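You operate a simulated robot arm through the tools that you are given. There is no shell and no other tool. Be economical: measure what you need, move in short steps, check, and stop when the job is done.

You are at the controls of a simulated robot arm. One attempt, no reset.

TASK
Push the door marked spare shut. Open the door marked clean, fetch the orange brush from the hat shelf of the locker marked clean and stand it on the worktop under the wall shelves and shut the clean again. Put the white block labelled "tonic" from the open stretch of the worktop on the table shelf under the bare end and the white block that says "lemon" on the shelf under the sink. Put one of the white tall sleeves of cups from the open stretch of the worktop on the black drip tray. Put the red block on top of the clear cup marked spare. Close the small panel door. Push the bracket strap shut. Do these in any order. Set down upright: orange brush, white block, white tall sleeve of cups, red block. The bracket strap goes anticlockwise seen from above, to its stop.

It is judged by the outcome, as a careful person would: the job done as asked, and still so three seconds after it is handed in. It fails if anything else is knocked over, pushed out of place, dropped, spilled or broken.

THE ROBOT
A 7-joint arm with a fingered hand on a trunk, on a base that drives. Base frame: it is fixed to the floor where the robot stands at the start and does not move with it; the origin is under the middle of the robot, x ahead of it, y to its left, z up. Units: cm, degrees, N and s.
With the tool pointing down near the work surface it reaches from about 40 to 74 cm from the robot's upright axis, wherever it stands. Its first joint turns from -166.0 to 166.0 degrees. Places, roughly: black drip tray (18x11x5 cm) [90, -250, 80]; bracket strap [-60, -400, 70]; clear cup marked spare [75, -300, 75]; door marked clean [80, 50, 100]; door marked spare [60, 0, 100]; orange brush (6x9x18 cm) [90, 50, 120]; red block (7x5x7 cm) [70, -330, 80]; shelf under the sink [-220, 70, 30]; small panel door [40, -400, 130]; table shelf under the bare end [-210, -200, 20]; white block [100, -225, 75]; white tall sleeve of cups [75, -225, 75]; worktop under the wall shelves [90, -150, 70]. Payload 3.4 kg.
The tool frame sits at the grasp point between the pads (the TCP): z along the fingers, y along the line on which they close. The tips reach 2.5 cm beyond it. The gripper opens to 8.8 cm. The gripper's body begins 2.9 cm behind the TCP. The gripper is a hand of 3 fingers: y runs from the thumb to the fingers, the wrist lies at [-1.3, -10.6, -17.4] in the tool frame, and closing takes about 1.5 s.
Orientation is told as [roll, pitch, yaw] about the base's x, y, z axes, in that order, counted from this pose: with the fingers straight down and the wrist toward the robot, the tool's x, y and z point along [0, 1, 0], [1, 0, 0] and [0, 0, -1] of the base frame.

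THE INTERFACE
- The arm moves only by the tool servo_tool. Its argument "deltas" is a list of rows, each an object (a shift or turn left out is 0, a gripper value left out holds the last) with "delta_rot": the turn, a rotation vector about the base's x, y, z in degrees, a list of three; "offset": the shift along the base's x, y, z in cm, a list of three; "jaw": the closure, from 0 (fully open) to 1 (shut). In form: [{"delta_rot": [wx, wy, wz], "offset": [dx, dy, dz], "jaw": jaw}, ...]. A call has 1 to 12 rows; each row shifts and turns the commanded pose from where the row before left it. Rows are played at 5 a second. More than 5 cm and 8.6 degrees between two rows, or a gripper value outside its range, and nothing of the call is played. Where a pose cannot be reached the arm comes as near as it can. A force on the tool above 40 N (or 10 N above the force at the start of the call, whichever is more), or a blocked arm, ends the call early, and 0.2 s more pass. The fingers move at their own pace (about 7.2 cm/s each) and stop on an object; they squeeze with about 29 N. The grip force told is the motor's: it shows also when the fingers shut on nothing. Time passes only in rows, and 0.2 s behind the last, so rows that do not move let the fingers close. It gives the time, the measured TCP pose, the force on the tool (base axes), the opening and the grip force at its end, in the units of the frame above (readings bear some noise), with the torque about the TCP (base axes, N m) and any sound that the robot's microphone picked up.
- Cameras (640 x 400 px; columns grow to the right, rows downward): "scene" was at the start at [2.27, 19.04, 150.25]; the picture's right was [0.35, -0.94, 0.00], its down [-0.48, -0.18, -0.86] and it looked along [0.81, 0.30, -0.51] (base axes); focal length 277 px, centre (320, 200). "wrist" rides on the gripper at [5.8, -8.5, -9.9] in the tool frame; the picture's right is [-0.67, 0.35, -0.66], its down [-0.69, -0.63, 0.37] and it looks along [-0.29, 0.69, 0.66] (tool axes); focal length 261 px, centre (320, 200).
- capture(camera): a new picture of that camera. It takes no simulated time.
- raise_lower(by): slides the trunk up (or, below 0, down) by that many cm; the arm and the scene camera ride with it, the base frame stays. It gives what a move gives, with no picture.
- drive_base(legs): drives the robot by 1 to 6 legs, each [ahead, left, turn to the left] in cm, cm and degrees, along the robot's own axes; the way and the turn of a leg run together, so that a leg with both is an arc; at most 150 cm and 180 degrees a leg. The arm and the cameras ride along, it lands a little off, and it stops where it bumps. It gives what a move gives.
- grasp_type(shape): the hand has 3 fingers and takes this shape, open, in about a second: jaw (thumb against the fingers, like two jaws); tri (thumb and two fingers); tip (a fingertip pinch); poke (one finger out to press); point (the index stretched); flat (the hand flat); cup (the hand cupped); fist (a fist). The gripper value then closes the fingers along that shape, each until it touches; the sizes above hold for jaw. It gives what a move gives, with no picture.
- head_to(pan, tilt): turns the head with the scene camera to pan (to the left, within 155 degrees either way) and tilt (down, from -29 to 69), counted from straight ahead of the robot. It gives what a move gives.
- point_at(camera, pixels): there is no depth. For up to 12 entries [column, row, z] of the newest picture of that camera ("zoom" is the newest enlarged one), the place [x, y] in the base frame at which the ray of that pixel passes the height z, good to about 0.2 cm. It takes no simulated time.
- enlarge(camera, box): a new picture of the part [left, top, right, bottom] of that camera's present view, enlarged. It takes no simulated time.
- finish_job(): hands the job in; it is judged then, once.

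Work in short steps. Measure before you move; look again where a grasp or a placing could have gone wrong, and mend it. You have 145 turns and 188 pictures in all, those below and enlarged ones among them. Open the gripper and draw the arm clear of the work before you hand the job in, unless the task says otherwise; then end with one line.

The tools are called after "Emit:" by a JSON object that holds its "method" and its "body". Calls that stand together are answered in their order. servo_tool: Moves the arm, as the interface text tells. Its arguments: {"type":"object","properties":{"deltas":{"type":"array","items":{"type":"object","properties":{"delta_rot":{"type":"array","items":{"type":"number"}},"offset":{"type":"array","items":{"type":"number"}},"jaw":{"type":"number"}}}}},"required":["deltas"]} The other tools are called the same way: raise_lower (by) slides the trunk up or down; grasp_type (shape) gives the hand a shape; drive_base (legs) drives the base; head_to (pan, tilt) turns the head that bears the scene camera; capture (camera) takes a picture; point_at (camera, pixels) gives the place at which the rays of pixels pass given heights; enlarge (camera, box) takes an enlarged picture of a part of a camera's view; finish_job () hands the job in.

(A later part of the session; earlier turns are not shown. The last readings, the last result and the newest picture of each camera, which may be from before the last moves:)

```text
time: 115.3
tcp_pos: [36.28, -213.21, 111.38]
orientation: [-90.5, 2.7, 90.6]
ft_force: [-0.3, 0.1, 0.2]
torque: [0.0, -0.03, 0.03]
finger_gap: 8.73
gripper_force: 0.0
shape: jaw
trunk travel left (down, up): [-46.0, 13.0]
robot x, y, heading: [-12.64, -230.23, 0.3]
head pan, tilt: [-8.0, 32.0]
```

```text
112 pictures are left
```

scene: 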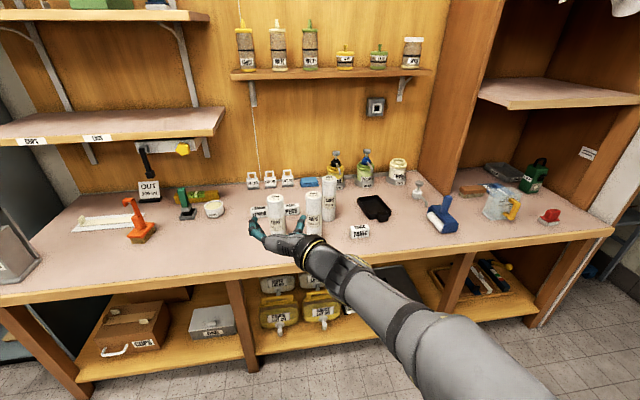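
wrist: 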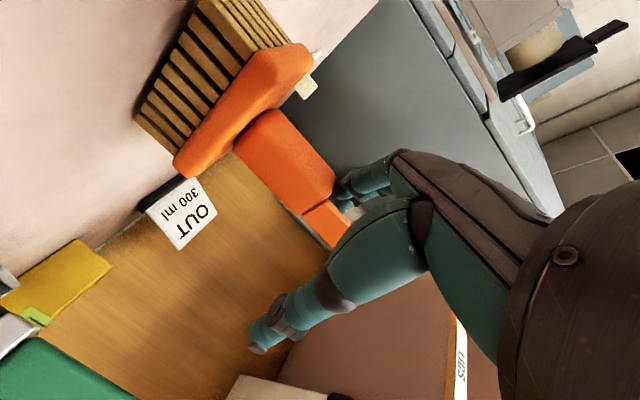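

I see three sleeves, three white blocks, the drip tray at (374,208), the measuring cup near (500,205), and the red block at (550,216). I enlarge both regions.

Emit:
{"method": "enlarge", "body": {"camera": "scene", "box": [235, 150, 415, 260]}}

Emit:
{"method": "enlarge", "body": {"camera": "scene", "box": [440, 140, 610, 250]}}

```text
3.56 times, centred on (325, 205) of scene
```

zoom: 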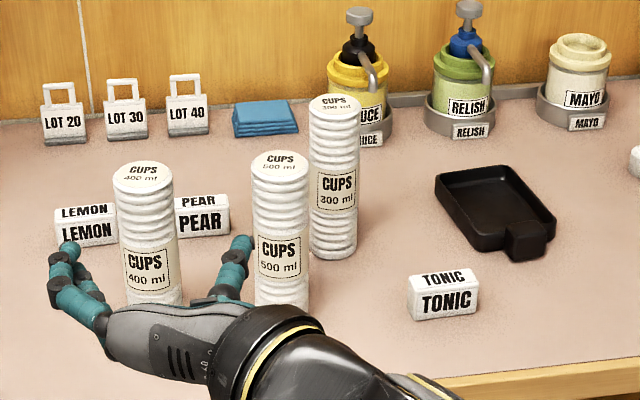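

```text
3.64 times, centred on (525, 195) of scene
```

zoom: 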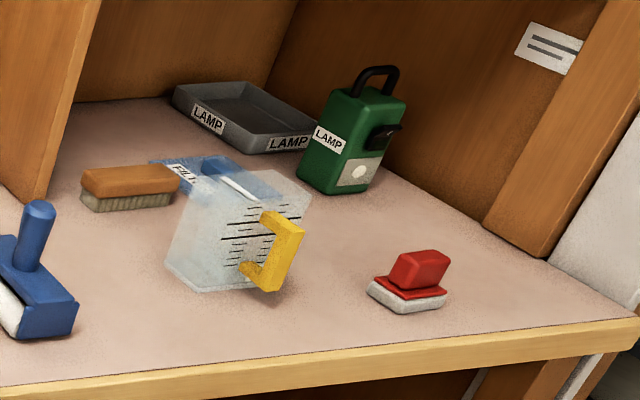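

I measure the bases on the worktop plane from the left zoom, retaken so the points are valid.

Emit:
{"method": "enlarge", "body": {"camera": "scene", "box": [235, 150, 415, 260]}}

Emit:
{"method": "point_at", "body": {"camera": "zoom", "pixels": [[281, 310, 72], [334, 258, 72], [120, 300, 72], [183, 300, 72], [437, 195, 72], [505, 262, 72], [556, 232, 73], [500, 168, 74], [413, 320, 72], [478, 312, 72], [58, 247, 72], [117, 243, 72]]}}

```text
3.56 times, centred on (325, 205) of scene
```

zoom: 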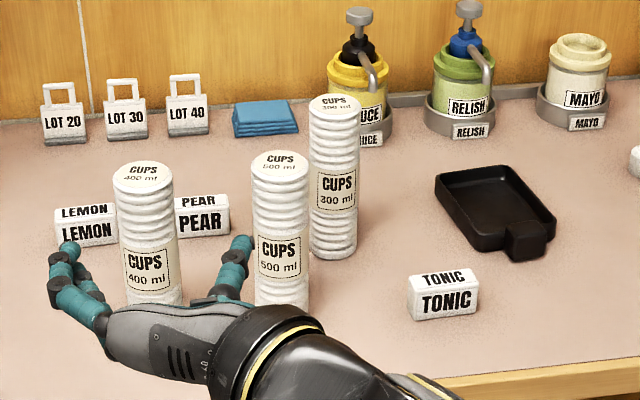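

```text
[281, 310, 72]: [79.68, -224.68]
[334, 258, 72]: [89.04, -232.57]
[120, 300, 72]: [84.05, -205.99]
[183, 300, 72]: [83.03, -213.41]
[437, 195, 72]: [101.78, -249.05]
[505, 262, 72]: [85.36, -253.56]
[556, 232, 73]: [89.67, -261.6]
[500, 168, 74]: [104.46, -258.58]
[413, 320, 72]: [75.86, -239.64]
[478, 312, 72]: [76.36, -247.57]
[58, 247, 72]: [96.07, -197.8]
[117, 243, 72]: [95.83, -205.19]
```

Sleeve "500 ml" is slim (about 6 cm) with its centre near (83,-224.7). The tray centre is near (95.5,-256). I lower to grip height and line up in front of that sleeve.

Emit:
{"method": "raise_lower", "body": {"by": -28}}

Emit:
{"method": "drive_base", "body": {"legs": [[0, -11.3, 0], [30, 0, 0]]}}

Emit:
{"method": "head_to", "body": {"pan": 15, "tilt": 30}}

Emit:
{"method": "capture", "body": {"camera": "scene"}}

Emit:
{"method": "capture", "body": {"camera": "wrist"}}

```text
time: 118.1
tcp_pos: [36.43, -213.3, 83.41]
orientation: [-90.5, 2.7, 90.6]
ft_force: [0.2, -0.3, -0.5]
torque: [-0.01, 0.01, -0.01]
finger_gap: 8.78
gripper_force: 0.1
shape: jaw
trunk travel left (down, up): [-18.0, 41.0]
robot x, y, heading: [-12.47, -230.19, 0.5]
head pan, tilt: [-8.0, 32.0]
```

```text
time: 121.0
tcp_pos: [65.63, -224.08, 83.19]
orientation: [-90.5, 2.7, 90.7]
ft_force: [-0.2, 0.9, 0.8]
torque: [0.0, -0.01, -0.01]
finger_gap: 8.77
gripper_force: 0.0
shape: jaw
trunk travel left (down, up): [-18.0, 41.0]
robot x, y, heading: [17.24, -241.08, 0.6]
head pan, tilt: [-8.0, 32.0]
```

```text
time: 121.8
tcp_pos: [65.53, -223.92, 83.38]
orientation: [-90.6, 2.7, 90.6]
ft_force: [0.5, -0.4, -0.8]
torque: [-0.03, 0.05, 0.01]
finger_gap: 8.77
gripper_force: 0.0
shape: jaw
trunk travel left (down, up): [-18.0, 41.0]
robot x, y, heading: [16.81, -240.7, 0.8]
head pan, tilt: [15.0, 30.0]
```

```text
108 pictures are left
```

scene: 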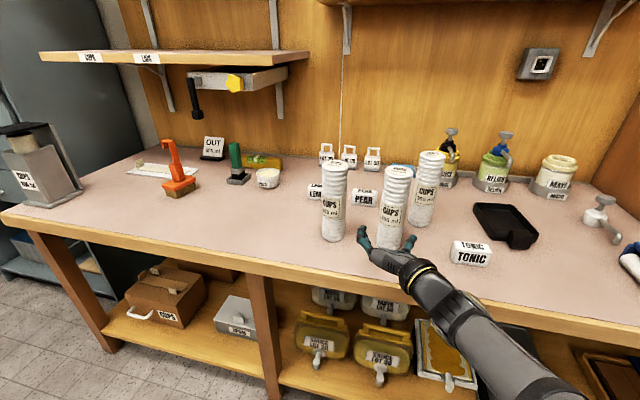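

```text
107 pictures are left
```

wrist: 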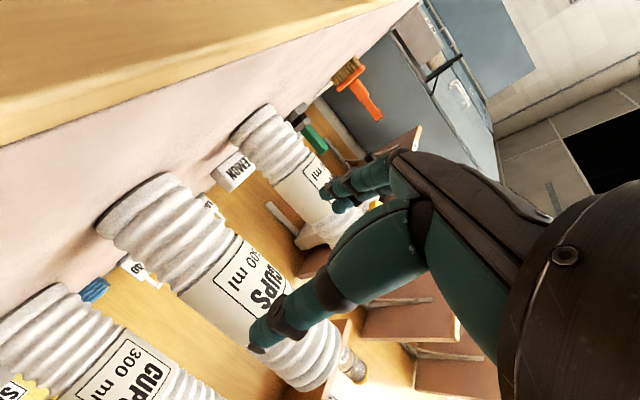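

I re-measure the 500 ml sleeve's base: bottom front (388,250), with side edges near (375,243) and (404,245).

Emit:
{"method": "enlarge", "body": {"camera": "scene", "box": [310, 140, 450, 270]}}

Emit:
{"method": "point_at", "body": {"camera": "scene", "pixels": [[388, 250, 72], [375, 243, 72], [403, 246, 72], [423, 228, 72], [332, 243, 72], [398, 168, 88], [398, 168, 90]]}}

```text
3.08 times, centred on (380, 205) of scene
```

zoom: 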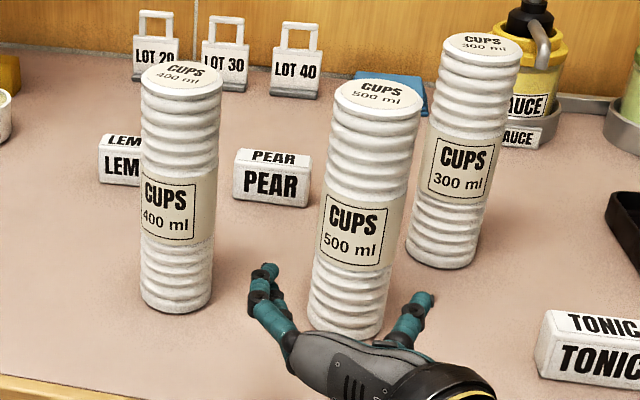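

```text
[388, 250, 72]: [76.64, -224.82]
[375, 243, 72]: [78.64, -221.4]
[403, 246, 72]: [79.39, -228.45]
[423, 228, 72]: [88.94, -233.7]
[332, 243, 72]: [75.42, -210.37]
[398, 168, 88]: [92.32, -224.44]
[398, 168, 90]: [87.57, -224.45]
```

The 500 ml sleeve is centred near (79.8,-224.9), about 7 cm wide and about 21 cm tall. I level the hand, shift 1 cm right, advance to the sleeve, and check before closing.

Emit:
{"method": "servo_tool", "body": {"deltas": [{"delta_rot": [2.7, 0, 0], "offset": [0, -1, 0.5]}, {"offset": [3, 0, 0]}, {"offset": [3, 0, 0]}, {"offset": [2, 0, 0]}]}}

Emit:
{"method": "enlarge", "body": {"camera": "scene", "box": [310, 140, 450, 270]}}

Emit:
{"method": "capture", "body": {"camera": "wrist"}}

```text
time: 122.8
tcp_pos: [73.58, -225.01, 83.93]
orientation: [-90.5, 0.0, 90.6]
ft_force: [-0.3, -0.2, -0.1]
torque: [-0.03, 0.01, 0.01]
finger_gap: 8.78
gripper_force: 0.1
shape: jaw
trunk travel left (down, up): [-18.0, 41.0]
robot x, y, heading: [17.01, -241.12, 0.6]
head pan, tilt: [15.0, 30.0]
```

```text
3.08 times, centred on (380, 205) of scene
```

zoom: 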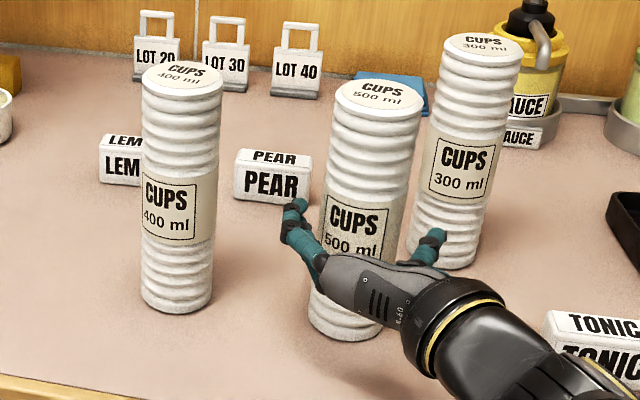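

```text
104 pictures are left
```

wrist: 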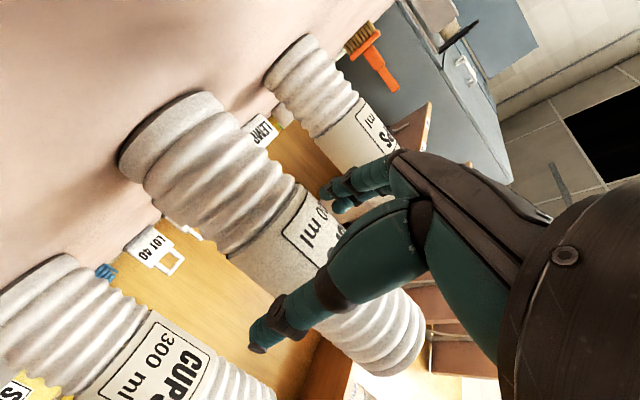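

The fingers straddle the sleeve cleanly. I advance 4 cm more and close.

Emit:
{"method": "servo_tool", "body": {"deltas": [{"offset": [2, 0, 0]}, {"offset": [2, 0, 0]}, {"jaw": 0.3}, {"jaw": 0.6}, {"jaw": 1}, {"jaw": 1}, {"jaw": 1}, {"jaw": 1}]}}

Emit:
{"method": "servo_tool", "body": {"deltas": [{"offset": [0, 0, 1]}, {"offset": [0, 0, 1]}]}}

Emit:
{"method": "enlarge", "body": {"camera": "scene", "box": [310, 140, 450, 270]}}

```text
time: 124.6
tcp_pos: [77.74, -225.24, 83.82]
orientation: [-90.4, 0.0, 90.8]
ft_force: [1.7, -0.4, 2.3]
torque: [0.05, 0.05, -0.01]
finger_gap: 4.03
gripper_force: 28.3
shape: jaw
trunk travel left (down, up): [-18.0, 41.0]
robot x, y, heading: [17.17, -240.93, 0.8]
head pan, tilt: [15.0, 30.0]
```

```text
time: 125.2
tcp_pos: [77.62, -225.12, 85.76]
orientation: [-90.4, 0.0, 90.6]
ft_force: [0.7, 0.5, -2.6]
torque: [0.0, -0.01, 0.01]
finger_gap: 3.99
gripper_force: 29.4
shape: jaw
trunk travel left (down, up): [-18.0, 41.0]
robot x, y, heading: [17.11, -241.09, 1.2]
head pan, tilt: [15.0, 30.0]
```

```text
3.08 times, centred on (380, 205) of scene
```

zoom: 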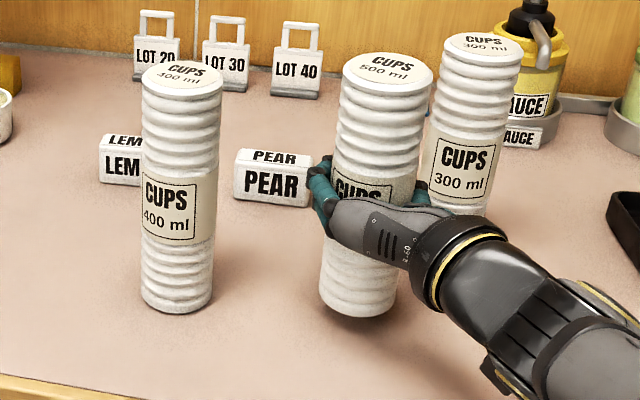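

The sleeve is held upright. I lift 8 cm more, back off, shift right past the 300 ml sleeve, and go forward again.

Emit:
{"method": "servo_tool", "body": {"deltas": [{"offset": [0, 0, 4]}, {"offset": [0, 0, 4]}]}}

Emit:
{"method": "drive_base", "body": {"legs": [[-20, 0, -0.8], [0, -31, 0], [27, 0, 0]]}}

Emit:
{"method": "head_to", "body": {"pan": 10, "tilt": 30}}

Emit:
{"method": "capture", "body": {"camera": "scene"}}

```text
time: 125.8
tcp_pos: [77.59, -225.04, 93.79]
orientation: [-90.4, -0.1, 90.7]
ft_force: [0.5, 1.1, -2.6]
torque: [0.0, -0.03, 0.01]
finger_gap: 3.98
gripper_force: 28.7
shape: jaw
trunk travel left (down, up): [-18.0, 41.0]
robot x, y, heading: [16.67, -241.16, 0.8]
head pan, tilt: [15.0, 30.0]
```

```text
time: 130.6
tcp_pos: [85.32, -256.33, 93.81]
orientation: [-90.5, 0.0, 90.4]
ft_force: [-0.8, 0.0, -2.2]
torque: [0.03, 0.01, -0.01]
finger_gap: 3.98
gripper_force: 28.6
shape: jaw
trunk travel left (down, up): [-18.0, 41.0]
robot x, y, heading: [24.47, -272.05, 0.2]
head pan, tilt: [15.0, 30.0]
```

```text
time: 131.3
tcp_pos: [85.46, -256.39, 93.71]
orientation: [-90.4, 0.0, 90.4]
ft_force: [0.8, 0.1, -2.7]
torque: [-0.01, -0.03, -0.03]
finger_gap: 3.97
gripper_force: 28.8
shape: jaw
trunk travel left (down, up): [-18.0, 41.0]
robot x, y, heading: [24.48, -271.9, 0.3]
head pan, tilt: [10.0, 30.0]
```

```text
102 pictures are left
```

scene: 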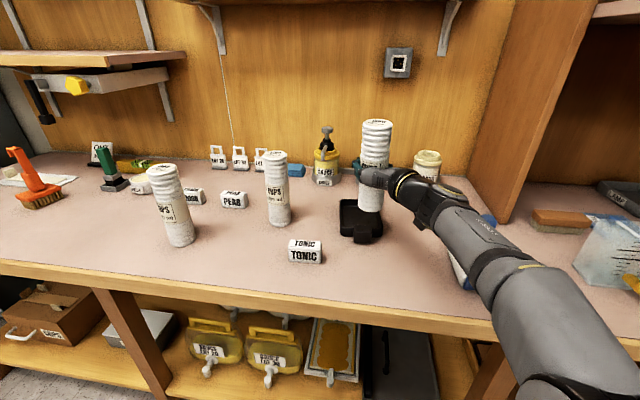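

The tray lies under the sleeve. I measure the tray's visible corners to fine-place.

Emit:
{"method": "enlarge", "body": {"camera": "scene", "box": [310, 110, 450, 250]}}

Emit:
{"method": "point_at", "body": {"camera": "scene", "pixels": [[341, 235, 72], [342, 200, 74], [356, 243, 73], [370, 243, 73], [382, 236, 73]]}}

```text
2.86 times, centred on (380, 180) of scene
```

zoom: 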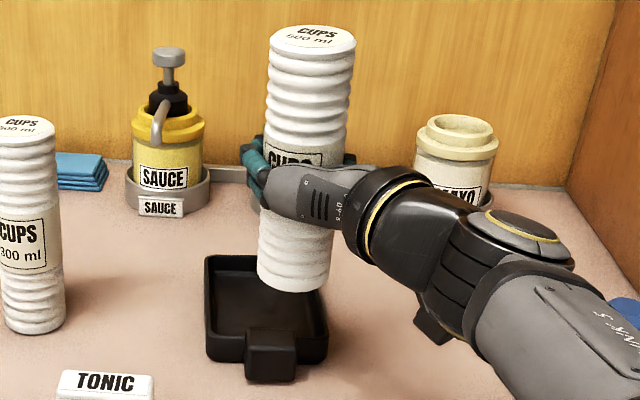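

```text
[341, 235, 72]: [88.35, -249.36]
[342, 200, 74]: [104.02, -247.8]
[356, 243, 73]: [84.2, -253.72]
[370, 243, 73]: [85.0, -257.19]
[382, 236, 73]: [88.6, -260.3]
```

The tray centre is about (95.5,-254.8). I move +8 x, +1.6 y, and then down.

Emit:
{"method": "servo_tool", "body": {"deltas": [{"offset": [3, 0.6, 0]}, {"offset": [3, 0.6, 0]}, {"offset": [1.8, 0.4, 0]}, {"offset": [0, 0, -3]}, {"offset": [0, 0, -2]}, {}]}}

Emit:
{"method": "enlarge", "body": {"camera": "scene", "box": [310, 110, 450, 250]}}

```text
time: 132.7
tcp_pos: [93.13, -254.77, 88.94]
orientation: [-90.4, 0.0, 90.4]
ft_force: [-0.2, 0.0, -2.3]
torque: [-0.03, -0.02, -0.01]
finger_gap: 3.98
gripper_force: 28.9
shape: jaw
trunk travel left (down, up): [-18.0, 41.0]
robot x, y, heading: [24.11, -272.41, 0.3]
head pan, tilt: [10.0, 30.0]
```

```text
2.86 times, centred on (380, 180) of scene
```

zoom: 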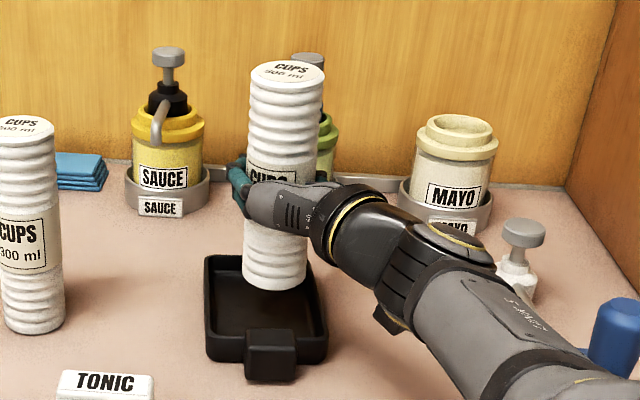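

Alignment is good. I lower until contact.

Emit:
{"method": "servo_tool", "body": {"deltas": [{"offset": [-0.5, 0.3, -1]}, {"offset": [0, 0, -1]}, {"offset": [0, 0, -0.7]}, {"offset": [0, 0, -0.7]}, {}]}}

Emit:
{"method": "enlarge", "body": {"camera": "scene", "box": [310, 110, 450, 250]}}

```text
time: 133.9
tcp_pos: [92.72, -254.55, 85.46]
orientation: [-90.5, 0.0, 90.4]
ft_force: [-0.4, -0.1, -2.6]
torque: [0.0, -0.03, 0.01]
finger_gap: 3.97
gripper_force: 29.4
shape: jaw
trunk travel left (down, up): [-18.0, 41.0]
robot x, y, heading: [24.68, -272.1, 0.6]
head pan, tilt: [10.0, 30.0]
```

```text
2.86 times, centred on (380, 180) of scene
```

zoom: 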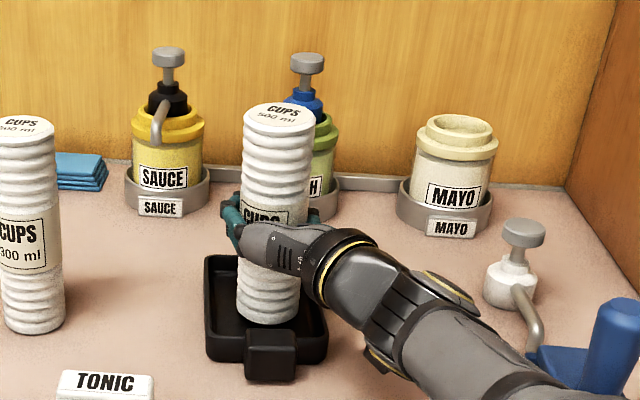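

It's inside the tray but near its front wall, so I shift 2 cm deeper and continue lowering.

Emit:
{"method": "servo_tool", "body": {"deltas": [{"offset": [1, 0, 0]}, {"offset": [1.3, 0, 0]}, {"offset": [0, 0, -0.6]}, {"offset": [0, 0, -0.5]}, {}]}}

Emit:
{"method": "servo_tool", "body": {"deltas": [{"offset": [0, 0, -0.4]}, {}]}}

Emit:
{"method": "enlarge", "body": {"camera": "scene", "box": [310, 110, 450, 250]}}

```text
time: 135.1
tcp_pos: [94.99, -254.68, 84.7]
orientation: [-90.7, -0.1, 90.5]
ft_force: [5.1, 0.5, 13.4]
torque: [0.21, -0.02, -0.04]
finger_gap: 3.93
gripper_force: 28.8
shape: jaw
trunk travel left (down, up): [-18.0, 41.0]
robot x, y, heading: [24.61, -272.33, 0.3]
head pan, tilt: [10.0, 30.0]
```

```text
time: 135.7
tcp_pos: [94.95, -254.53, 84.39]
orientation: [-90.9, 0.0, 90.5]
ft_force: [9.9, 2.1, 29.2]
torque: [0.53, -0.05, -0.14]
finger_gap: 3.94
gripper_force: 28.9
shape: jaw
trunk travel left (down, up): [-18.0, 41.0]
robot x, y, heading: [24.2, -272.28, 0.6]
head pan, tilt: [10.0, 30.0]
```

```text
2.86 times, centred on (380, 180) of scene
```

zoom: 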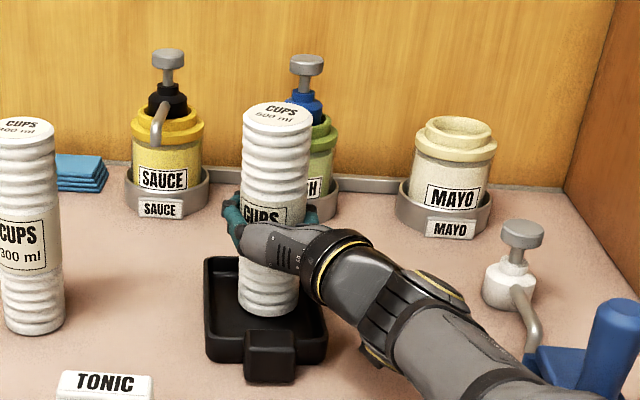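

Contact is made and the sleeve stands in the tray. I relieve the force slightly, open, and back out.

Emit:
{"method": "servo_tool", "body": {"deltas": [{"offset": [0, 0, 0.3]}, {"jaw": 0.4}, {"jaw": 0.2}, {"jaw": 0}, {"jaw": 0}, {"jaw": 0}, {"offset": [-2, 0, 0]}, {"offset": [-3, 0, 0]}, {"offset": [-4, 0, 0]}, {"offset": [-4, 0, 0]}, {"offset": [-4, 0, 1]}]}}

Emit:
{"method": "enlarge", "body": {"camera": "scene", "box": [310, 110, 450, 250]}}

```text
time: 138.1
tcp_pos: [78.13, -254.41, 85.16]
orientation: [-90.4, 0.0, 90.4]
ft_force: [-0.7, -0.3, 0.1]
torque: [0.01, 0.01, -0.02]
finger_gap: 8.78
gripper_force: 0.0
shape: jaw
trunk travel left (down, up): [-18.0, 41.0]
robot x, y, heading: [24.54, -271.78, 0.5]
head pan, tilt: [10.0, 30.0]
```

```text
2.86 times, centred on (380, 180) of scene
```

zoom: 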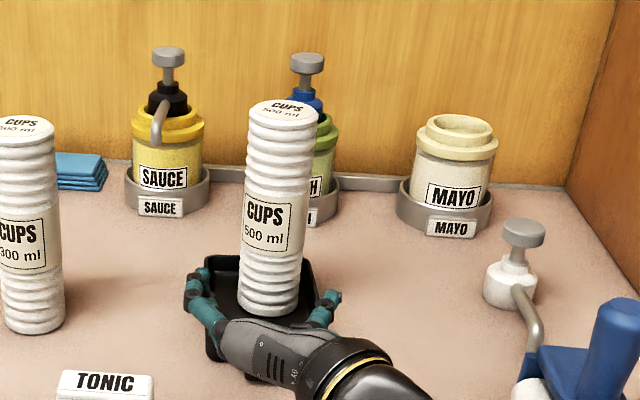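

The sleeve stands on the drip tray. Next is the red block, so I back off, move right, and raise the trunk for a view.

Emit:
{"method": "drive_base", "body": {"legs": [[-30, 0, 0], [0, -60, 0]]}}

Emit:
{"method": "raise_lower", "body": {"by": 20}}

Emit:
{"method": "head_to", "body": {"pan": 0, "tilt": 32}}

Emit:
{"method": "capture", "body": {"camera": "scene"}}

```text
time: 143.1
tcp_pos: [48.34, -314.79, 85.39]
orientation: [-90.6, 0.0, 89.6]
ft_force: [0.5, -0.3, 0.2]
torque: [0.01, 0.02, -0.03]
finger_gap: 8.77
gripper_force: 0.0
shape: jaw
trunk travel left (down, up): [-18.0, 41.0]
robot x, y, heading: [-5.67, -331.53, -0.5]
head pan, tilt: [10.0, 30.0]
```

```text
time: 145.3
tcp_pos: [48.32, -314.85, 105.29]
orientation: [-90.4, 0.1, 89.6]
ft_force: [0.1, 0.4, -0.4]
torque: [0.03, -0.01, 0.01]
finger_gap: 8.76
gripper_force: 0.1
shape: jaw
trunk travel left (down, up): [-38.0, 21.0]
robot x, y, heading: [-5.55, -331.83, -0.5]
head pan, tilt: [10.0, 30.0]
```

```text
time: 146.0
tcp_pos: [48.25, -314.9, 105.27]
orientation: [-90.6, -0.1, 89.5]
ft_force: [0.4, 0.1, 0.8]
torque: [0.01, 0.0, 0.01]
finger_gap: 8.75
gripper_force: 0.0
shape: jaw
trunk travel left (down, up): [-38.0, 21.0]
robot x, y, heading: [-5.71, -331.85, -0.4]
head pan, tilt: [0.0, 32.0]
```

```text
96 pictures are left
```

scene: 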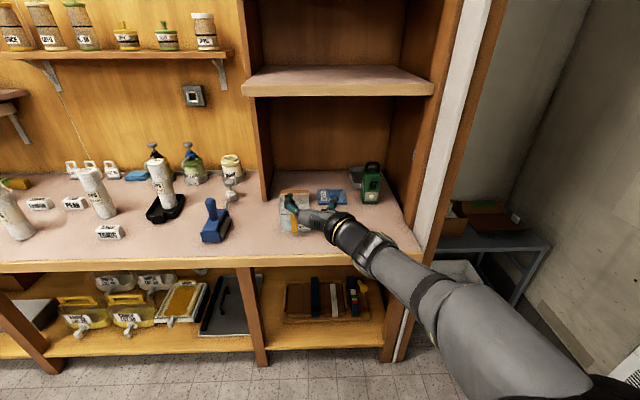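

The arm hides the red block, so I move the base 40 cm left to see past it.

Emit:
{"method": "drive_base", "body": {"legs": [[0, 38, 0.5]]}}

Emit:
{"method": "head_to", "body": {"pan": -22, "tilt": 35}}

Emit:
{"method": "capture", "body": {"camera": "scene"}}

Emit:
{"method": "enlarge", "body": {"camera": "scene", "box": [240, 140, 420, 260]}}

```text
time: 148.4
tcp_pos: [48.46, -277.29, 105.32]
orientation: [-90.5, 0.1, 89.8]
ft_force: [-0.8, 0.1, -0.3]
torque: [-0.02, -0.01, 0.01]
finger_gap: 8.75
gripper_force: 0.0
shape: jaw
trunk travel left (down, up): [-38.0, 21.0]
robot x, y, heading: [-5.18, -294.51, -0.1]
head pan, tilt: [0.0, 32.0]
```

```text
time: 149.2
tcp_pos: [48.5, -277.3, 105.32]
orientation: [-90.4, 0.0, 89.8]
ft_force: [-0.5, -0.4, -0.4]
torque: [-0.01, 0.0, 0.03]
finger_gap: 8.76
gripper_force: 0.1
shape: jaw
trunk travel left (down, up): [-38.0, 21.0]
robot x, y, heading: [-5.09, -294.52, -0.4]
head pan, tilt: [-22.0, 35.0]
```

```text
95 pictures are left
```

scene: 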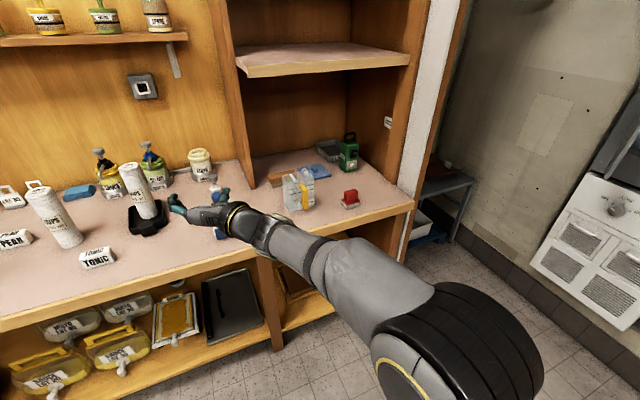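

```text
3.33 times, centred on (330, 200) of scene
```

zoom: 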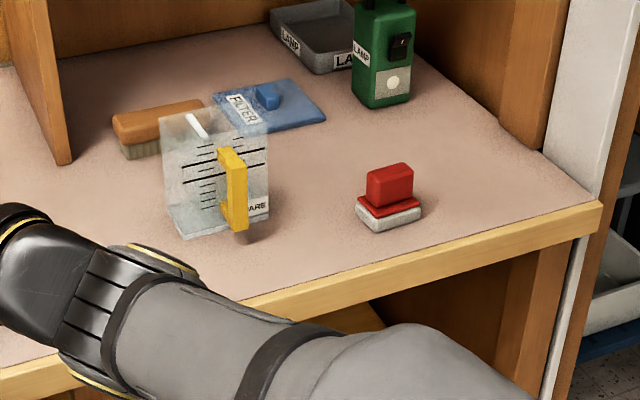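

I measure the block and cup corners, and take a closer look at the cup.

Emit:
{"method": "point_at", "body": {"camera": "zoom", "pixels": [[182, 238, 72], [268, 216, 72], [168, 208, 72], [362, 228, 72], [420, 213, 72], [410, 195, 73], [357, 207, 73], [400, 165, 79], [368, 172, 79], [160, 116, 80], [265, 130, 80]]}}

Emit:
{"method": "enlarge", "body": {"camera": "scene", "box": [275, 155, 335, 215]}}

```text
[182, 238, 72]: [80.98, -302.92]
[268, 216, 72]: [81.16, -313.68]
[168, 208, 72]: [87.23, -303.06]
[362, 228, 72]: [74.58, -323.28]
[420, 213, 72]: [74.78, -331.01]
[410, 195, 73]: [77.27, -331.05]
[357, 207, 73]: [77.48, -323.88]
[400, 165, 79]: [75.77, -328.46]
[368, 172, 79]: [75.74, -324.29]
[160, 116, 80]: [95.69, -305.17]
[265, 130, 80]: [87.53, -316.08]
```

```text
6.67 times, centred on (305, 185) of scene
```

zoom: 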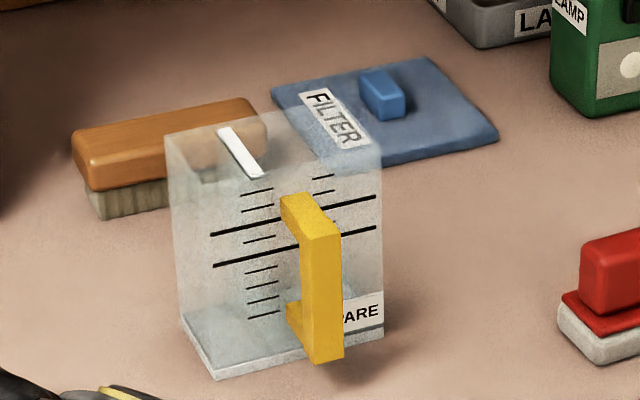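

The block's red top is about 4 cm wide at (77,-327), z up to about 79. The cup's footprint is about (81–87+, -303…-314) with its top near z 85. I tilt the hand 50° down and move in front of the red block.

Emit:
{"method": "servo_tool", "body": {"deltas": [{"delta_rot": [0, 8.3, 0]}, {"delta_rot": [0, 8.3, 0]}, {"delta_rot": [0, 8.3, 0]}, {"delta_rot": [0, 8.3, 0]}, {"delta_rot": [0, 8.3, 0]}, {"delta_rot": [0, 8.3, 0]}]}}

Emit:
{"method": "drive_base", "body": {"legs": [[0, -50, 0.3], [15, 0, 0]]}}

Emit:
{"method": "head_to", "body": {"pan": 12, "tilt": 35}}

Emit:
{"method": "capture", "body": {"camera": "scene"}}

Emit:
{"method": "capture", "body": {"camera": "wrist"}}

```text
time: 150.6
tcp_pos: [48.7, -277.26, 105.29]
orientation: [-40.6, 0.2, 89.9]
ft_force: [0.6, -0.3, 0.2]
torque: [0.02, 0.0, 0.01]
finger_gap: 8.77
gripper_force: 0.1
shape: jaw
trunk travel left (down, up): [-38.0, 21.0]
robot x, y, heading: [-5.43, -294.54, 0.0]
head pan, tilt: [-22.0, 35.0]
```

```text
time: 154.6
tcp_pos: [63.89, -326.15, 105.17]
orientation: [-40.7, 0.1, 91.0]
ft_force: [-0.2, 0.1, 0.0]
torque: [0.03, 0.02, -0.02]
finger_gap: 8.75
gripper_force: 0.0
shape: jaw
trunk travel left (down, up): [-38.0, 21.0]
robot x, y, heading: [10.27, -343.88, 0.5]
head pan, tilt: [-22.0, 35.0]
```

```text
time: 155.6
tcp_pos: [63.88, -326.0, 105.33]
orientation: [-40.6, 0.1, 91.0]
ft_force: [-0.1, 0.9, -0.3]
torque: [0.04, 0.02, 0.03]
finger_gap: 8.74
gripper_force: 0.1
shape: jaw
trunk travel left (down, up): [-38.0, 21.0]
robot x, y, heading: [10.34, -344.59, 0.7]
head pan, tilt: [12.0, 35.0]
```

```text
92 pictures are left
```

scene: 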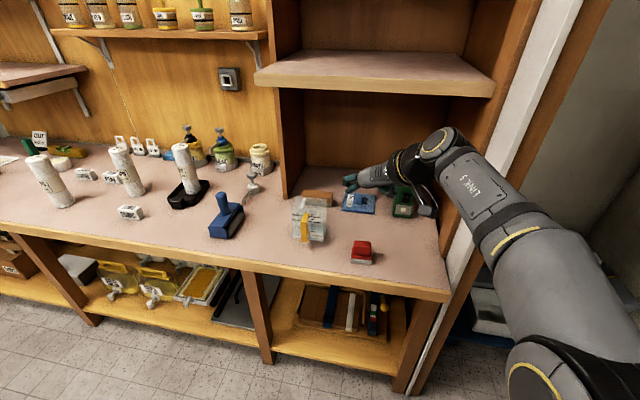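

```text
91 pictures are left
```

wrist: 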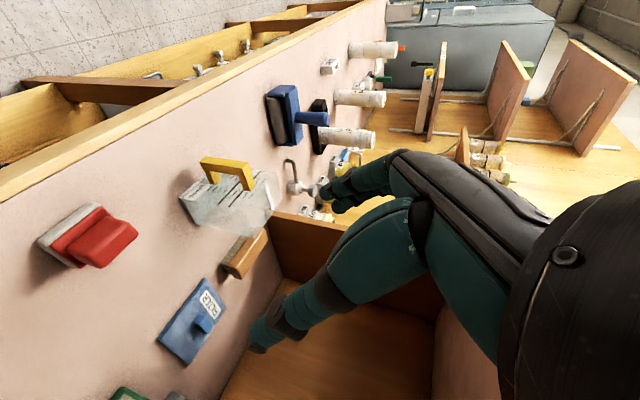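

I refine the red block and the worktop's right end from this view.

Emit:
{"method": "enlarge", "body": {"camera": "scene", "box": [280, 180, 460, 300]}}

Emit:
{"method": "point_at", "body": {"camera": "scene", "pixels": [[450, 292, 72], [441, 265, 72], [351, 262, 72], [373, 264, 72], [354, 243, 79], [371, 243, 79], [304, 242, 72], [326, 243, 72], [295, 232, 72]]}}

```text
3.33 times, centred on (370, 240) of scene
```

zoom: 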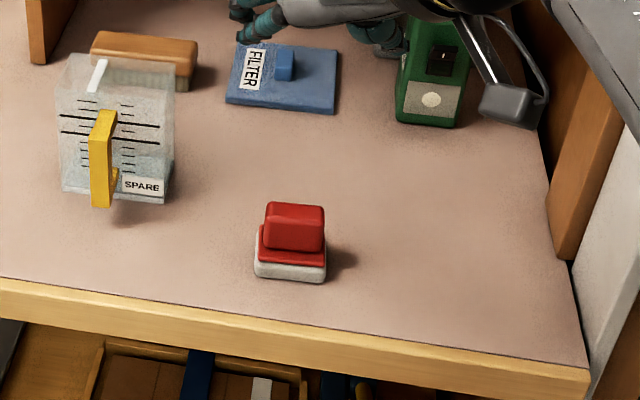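

```text
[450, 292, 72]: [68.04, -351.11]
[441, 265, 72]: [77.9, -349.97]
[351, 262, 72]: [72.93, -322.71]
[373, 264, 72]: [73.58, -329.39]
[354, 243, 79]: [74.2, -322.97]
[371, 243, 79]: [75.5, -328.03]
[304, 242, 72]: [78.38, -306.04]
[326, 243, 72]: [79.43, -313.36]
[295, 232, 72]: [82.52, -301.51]
```

I lower the trunk 18 cm and align for the final slanted approach.

Emit:
{"method": "raise_lower", "body": {"by": -18}}

Emit:
{"method": "servo_tool", "body": {"deltas": [{"offset": [3, -0.3, -0.5]}, {"offset": [1, 0, 0]}]}}

Emit:
{"method": "capture", "body": {"camera": "scene"}}

Emit:
{"method": "capture", "body": {"camera": "wrist"}}

```text
time: 157.6
tcp_pos: [63.73, -326.08, 87.48]
orientation: [-40.6, 0.0, 91.0]
ft_force: [-0.3, 0.1, -0.6]
torque: [-0.01, 0.01, 0.03]
finger_gap: 8.78
gripper_force: 0.0
shape: jaw
trunk travel left (down, up): [-20.0, 39.0]
robot x, y, heading: [10.06, -344.27, 0.7]
head pan, tilt: [12.0, 35.0]
```

```text
time: 158.2
tcp_pos: [67.79, -326.35, 87.04]
orientation: [-40.7, 0.1, 90.9]
ft_force: [1.9, 0.5, 0.2]
torque: [0.0, 0.02, 0.02]
finger_gap: 8.76
gripper_force: 0.1
shape: jaw
trunk travel left (down, up): [-20.0, 39.0]
robot x, y, heading: [10.13, -344.22, 0.9]
head pan, tilt: [12.0, 35.0]
```

```text
89 pictures are left
```

scene: 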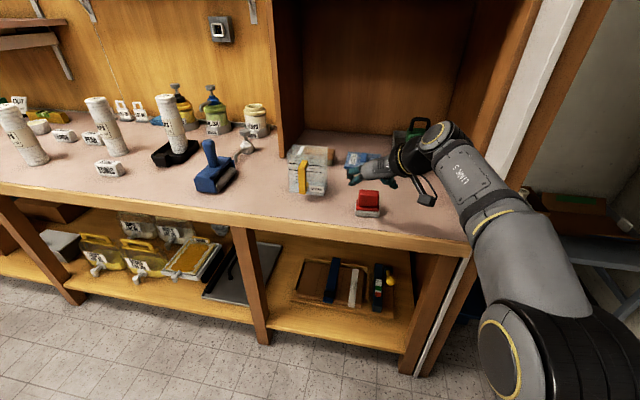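

```text
88 pictures are left
```

wrist: 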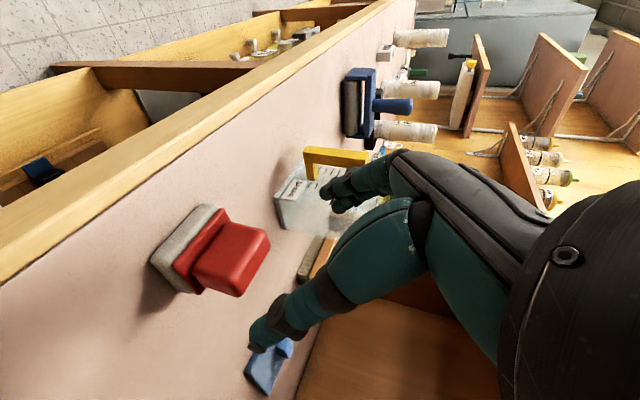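

I use the wrist camera to locate the red block: top face corners (235,222), (270,240), (235,295), (200,270) and the grey base.

Emit:
{"method": "point_at", "body": {"camera": "wrist", "pixels": [[235, 222, 79], [270, 238, 79], [237, 297, 79], [192, 275, 79], [205, 205, 73], [150, 262, 72]]}}

Emit:
{"method": "enlarge", "body": {"camera": "scene", "box": [330, 160, 420, 230]}}

```text
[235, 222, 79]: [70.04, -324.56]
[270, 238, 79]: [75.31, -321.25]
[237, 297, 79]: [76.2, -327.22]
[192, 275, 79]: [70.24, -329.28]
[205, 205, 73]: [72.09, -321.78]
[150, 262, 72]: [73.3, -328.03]
```

```text
5.71 times, centred on (375, 195) of scene
```

zoom: 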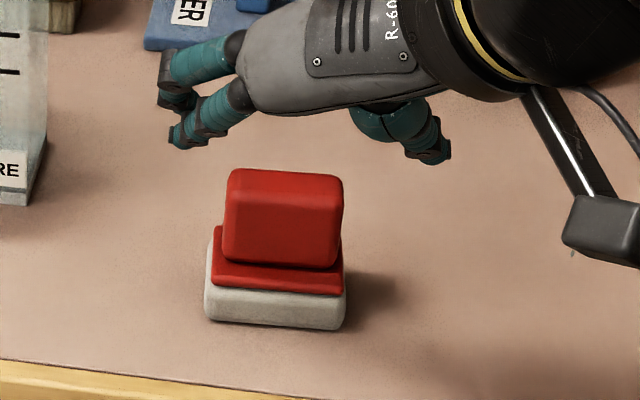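

Estimates of y range from -325 to -326.5. I approach 5 cm along the finger axis and re-check.

Emit:
{"method": "servo_tool", "body": {"deltas": [{"offset": [1.6, 0.3, -1.9]}, {"offset": [1.6, 0.3, -1.9]}]}}

Emit:
{"method": "enlarge", "body": {"camera": "scene", "box": [330, 160, 420, 230]}}

Emit:
{"method": "capture", "body": {"camera": "wrist"}}

```text
time: 158.8
tcp_pos: [71.13, -325.82, 83.2]
orientation: [-40.6, 0.2, 91.1]
ft_force: [-1.3, -0.1, -0.1]
torque: [0.03, -0.01, -0.02]
finger_gap: 8.76
gripper_force: 0.1
shape: jaw
trunk travel left (down, up): [-20.0, 39.0]
robot x, y, heading: [10.2, -343.99, 1.0]
head pan, tilt: [12.0, 35.0]
```

```text
5.71 times, centred on (375, 195) of scene
```

zoom: 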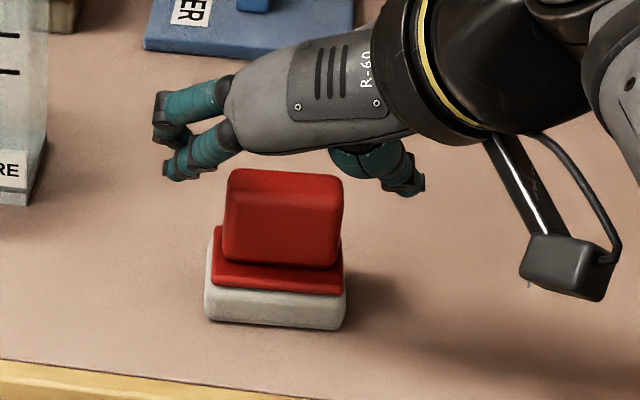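

```text
85 pictures are left
```

wrist: 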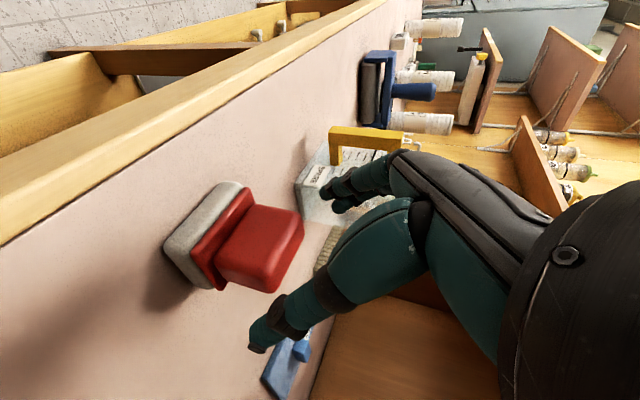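

The fingers are centred over the block. I go in the rest of the way and close.

Emit:
{"method": "servo_tool", "body": {"deltas": [{"offset": [1.5, 0, -2.0]}, {"offset": [1.5, 0, -2.0]}, {"offset": [1.3, 0, -1.8]}, {"jaw": 0.3}, {"jaw": 0.6}, {"jaw": 1}, {"jaw": 1}, {"jaw": 1}]}}

Emit:
{"method": "enlarge", "body": {"camera": "scene", "box": [330, 160, 420, 230]}}

Emit:
{"method": "capture", "body": {"camera": "wrist"}}

```text
time: 160.6
tcp_pos: [75.5, -325.55, 77.22]
orientation: [-40.7, 0.2, 91.1]
ft_force: [-0.3, 0.1, -0.3]
torque: [0.03, 0.01, -0.01]
finger_gap: 5.42
gripper_force: 29.2
shape: jaw
trunk travel left (down, up): [-20.0, 39.0]
robot x, y, heading: [10.19, -344.19, 0.9]
head pan, tilt: [12.0, 35.0]
```

```text
5.71 times, centred on (375, 195) of scene
```

zoom: 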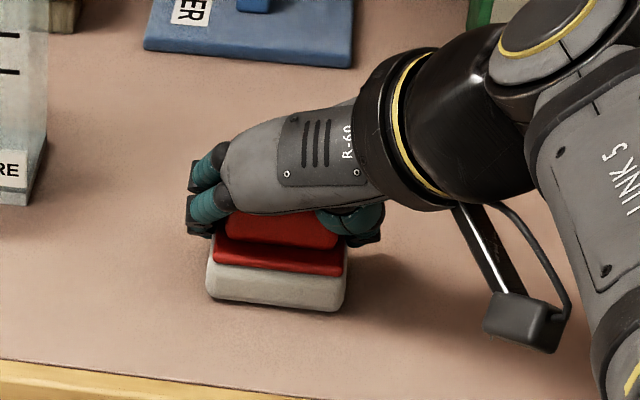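

```text
83 pictures are left
```

wrist: 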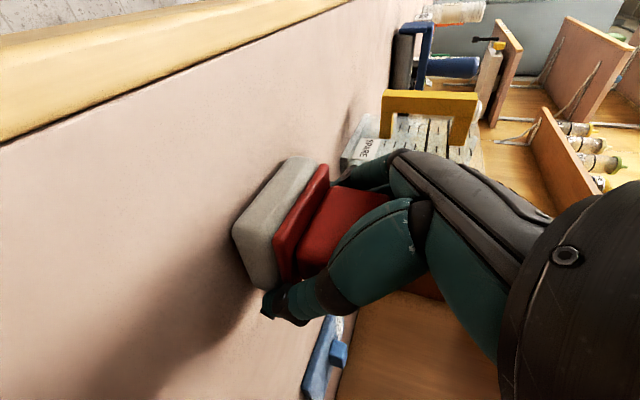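

It's gripped at 5.4 cm. I lift 19 cm straight up, and then inspect the cup's top.

Emit:
{"method": "servo_tool", "body": {"deltas": [{"offset": [0, 0, 3]}, {"offset": [0, 0, 4]}, {"offset": [0, 0, 4]}, {"offset": [0, 0, 4]}, {"offset": [0, 0, 4]}]}}

Emit:
{"method": "capture", "body": {"camera": "wrist"}}

Emit:
{"method": "enlarge", "body": {"camera": "scene", "box": [260, 110, 410, 230]}}

```text
time: 161.8
tcp_pos: [72.96, -325.45, 91.41]
orientation: [-40.6, 0.2, 91.1]
ft_force: [-0.6, -0.4, 0.1]
torque: [0.02, -0.02, 0.01]
finger_gap: 5.36
gripper_force: 29.5
shape: jaw
out of reach, approached as far as the arm can: row 3, 4, 5
trunk travel left (down, up): [-20.0, 39.0]
robot x, y, heading: [10.26, -344.04, 0.8]
head pan, tilt: [12.0, 35.0]
```

```text
82 pictures are left
```

wrist: 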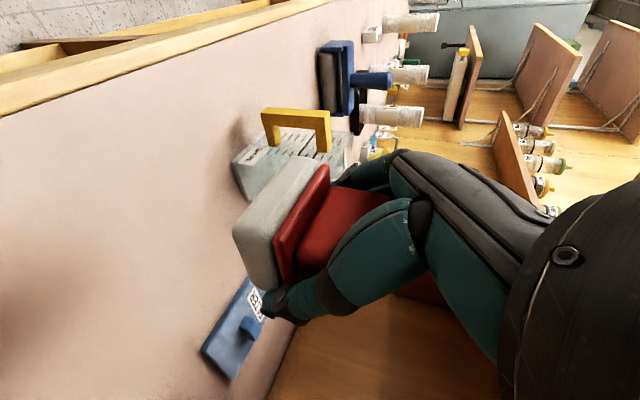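

```text
3.33 times, centred on (335, 170) of scene
```

zoom: 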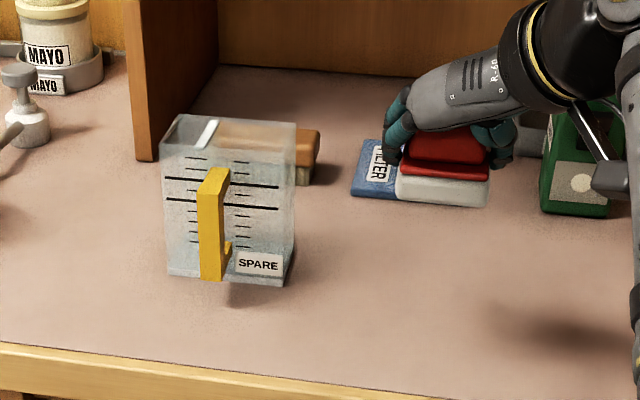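

The cup is a closed-top clear box with its top at zoom (160–297,115–157). I measure it while raising the trunk for clearance.

Emit:
{"method": "point_at", "body": {"camera": "zoom", "pixels": [[167, 275, 72], [288, 286, 72], [160, 147, 84], [160, 147, 86], [296, 158, 84], [296, 158, 86], [177, 115, 84], [177, 115, 86], [298, 122, 84], [298, 122, 86]]}}

Emit:
{"method": "raise_lower", "body": {"by": 6}}

```text
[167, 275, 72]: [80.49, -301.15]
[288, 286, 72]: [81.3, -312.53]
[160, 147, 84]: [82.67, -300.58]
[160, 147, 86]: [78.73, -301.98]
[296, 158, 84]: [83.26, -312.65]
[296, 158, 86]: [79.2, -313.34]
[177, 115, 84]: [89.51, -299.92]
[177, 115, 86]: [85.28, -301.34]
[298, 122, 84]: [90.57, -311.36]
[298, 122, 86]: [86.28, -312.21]
```

```text
time: 162.8
tcp_pos: [72.99, -325.5, 97.26]
orientation: [-40.7, 0.1, 91.0]
ft_force: [0.2, -0.8, -1.2]
torque: [-0.06, 0.01, -0.04]
finger_gap: 5.37
gripper_force: 29.2
shape: jaw
trunk travel left (down, up): [-26.0, 33.0]
robot x, y, heading: [9.84, -344.24, 1.0]
head pan, tilt: [12.0, 35.0]
```

The cup top is z≈85, x 80.7–87.4, y about -301…-312.5, with a white strip near y≈-304. I aim the block centre at (84.1,-308.3), clear of the strip.

Emit:
{"method": "drive_base", "body": {"legs": [[0, 17, -0.8], [9, 0, 0]]}}

Emit:
{"method": "head_to", "body": {"pan": 15, "tilt": 30}}

Emit:
{"method": "capture", "body": {"camera": "scene"}}

Emit:
{"method": "capture", "body": {"camera": "wrist"}}

```text
time: 164.9
tcp_pos: [82.06, -309.3, 97.41]
orientation: [-40.7, 0.1, 90.0]
ft_force: [-0.5, 0.4, -0.6]
torque: [0.01, -0.02, 0.01]
finger_gap: 5.39
gripper_force: 29.1
shape: jaw
trunk travel left (down, up): [-26.0, 33.0]
robot x, y, heading: [19.11, -327.15, -0.3]
head pan, tilt: [12.0, 35.0]
```

```text
time: 165.6
tcp_pos: [82.02, -309.14, 97.46]
orientation: [-40.7, 0.1, 90.1]
ft_force: [0.6, 0.9, -1.6]
torque: [0.01, -0.01, -0.02]
finger_gap: 5.37
gripper_force: 28.5
shape: jaw
trunk travel left (down, up): [-26.0, 33.0]
robot x, y, heading: [18.96, -327.16, -0.1]
head pan, tilt: [15.0, 30.0]
```

```text
80 pictures are left
```

scene: 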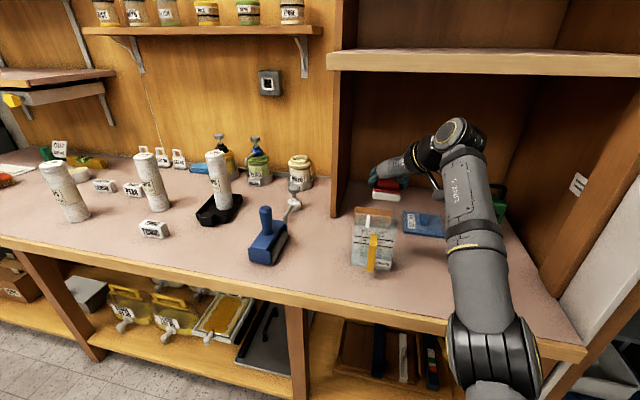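

```text
79 pictures are left
```

wrist: 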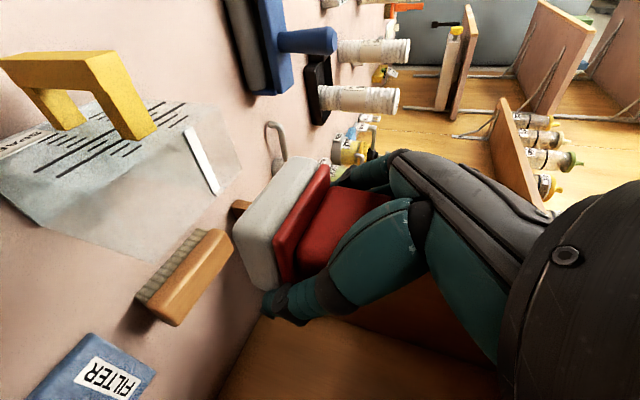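

From the wrist view the cup seems nearer and to the right of the block. I measure the cup in both cameras.

Emit:
{"method": "point_at", "body": {"camera": "wrist", "pixels": [[188, 128, 85], [217, 192, 85], [190, 102, 85], [240, 170, 85], [120, 262, 85], [40, 228, 85], [0, 180, 85]]}}

Emit:
{"method": "enlarge", "body": {"camera": "scene", "box": [330, 160, 430, 280]}}

Emit:
{"method": "point_at", "body": {"camera": "scene", "pixels": [[355, 213, 85], [396, 213, 85], [355, 265, 72], [392, 268, 72], [353, 234, 85], [396, 238, 85], [373, 199, 92], [401, 200, 92]]}}

```text
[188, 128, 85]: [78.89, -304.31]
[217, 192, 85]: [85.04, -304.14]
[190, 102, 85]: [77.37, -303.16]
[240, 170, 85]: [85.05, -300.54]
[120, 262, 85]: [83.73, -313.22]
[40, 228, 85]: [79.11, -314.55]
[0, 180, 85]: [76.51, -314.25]
```

```text
3.33 times, centred on (380, 220) of scene
```

zoom: 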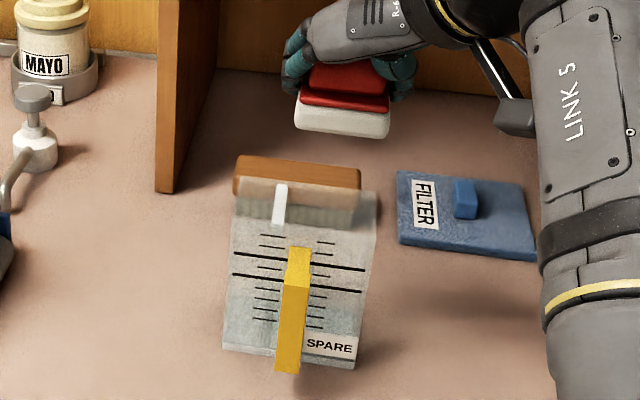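

```text
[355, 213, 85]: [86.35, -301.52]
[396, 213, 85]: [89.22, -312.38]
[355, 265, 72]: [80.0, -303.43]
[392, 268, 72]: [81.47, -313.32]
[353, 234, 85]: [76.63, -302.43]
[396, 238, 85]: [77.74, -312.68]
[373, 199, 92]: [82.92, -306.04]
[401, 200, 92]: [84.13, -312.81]
```

Block and cup readings disagree by a couple of cm. I locate the block's base corners with the wrist camera, where both are seen together.

Emit:
{"method": "point_at", "body": {"camera": "wrist", "pixels": [[234, 232, 92.2], [288, 160, 92.2], [270, 290, 92.2], [234, 232, 91.2], [288, 160, 91.2], [270, 290, 91.2]]}}

Emit:
{"method": "enlarge", "body": {"camera": "wrist", "box": [0, 60, 330, 330]}}

```text
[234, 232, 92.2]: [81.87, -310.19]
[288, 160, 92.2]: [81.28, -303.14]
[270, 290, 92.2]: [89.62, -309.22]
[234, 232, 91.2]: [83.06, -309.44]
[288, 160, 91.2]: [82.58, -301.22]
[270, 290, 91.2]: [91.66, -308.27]
```

```text
1.48 times, centred on (165, 195) of wrist
```

zoom: 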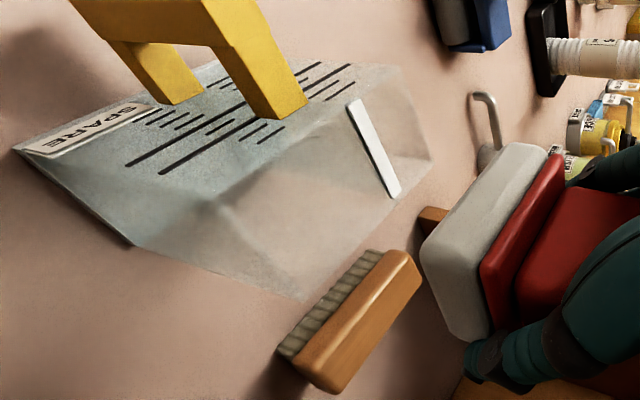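

The base plane seems to be about z 93 now. I check the cup's top-face corners from the wrist picture: (104,198), (216,106), (239,168), (151,263).

Emit:
{"method": "point_at", "body": {"camera": "wrist", "pixels": [[104, 198, 85], [216, 106, 85], [239, 168, 85], [151, 263, 85], [104, 198, 86], [216, 106, 86], [239, 168, 86], [151, 263, 86]]}}

```text
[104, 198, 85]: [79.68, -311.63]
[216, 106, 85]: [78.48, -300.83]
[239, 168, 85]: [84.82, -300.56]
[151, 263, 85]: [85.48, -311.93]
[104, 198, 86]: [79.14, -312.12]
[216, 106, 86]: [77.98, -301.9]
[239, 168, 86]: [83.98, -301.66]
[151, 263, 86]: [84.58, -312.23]
```

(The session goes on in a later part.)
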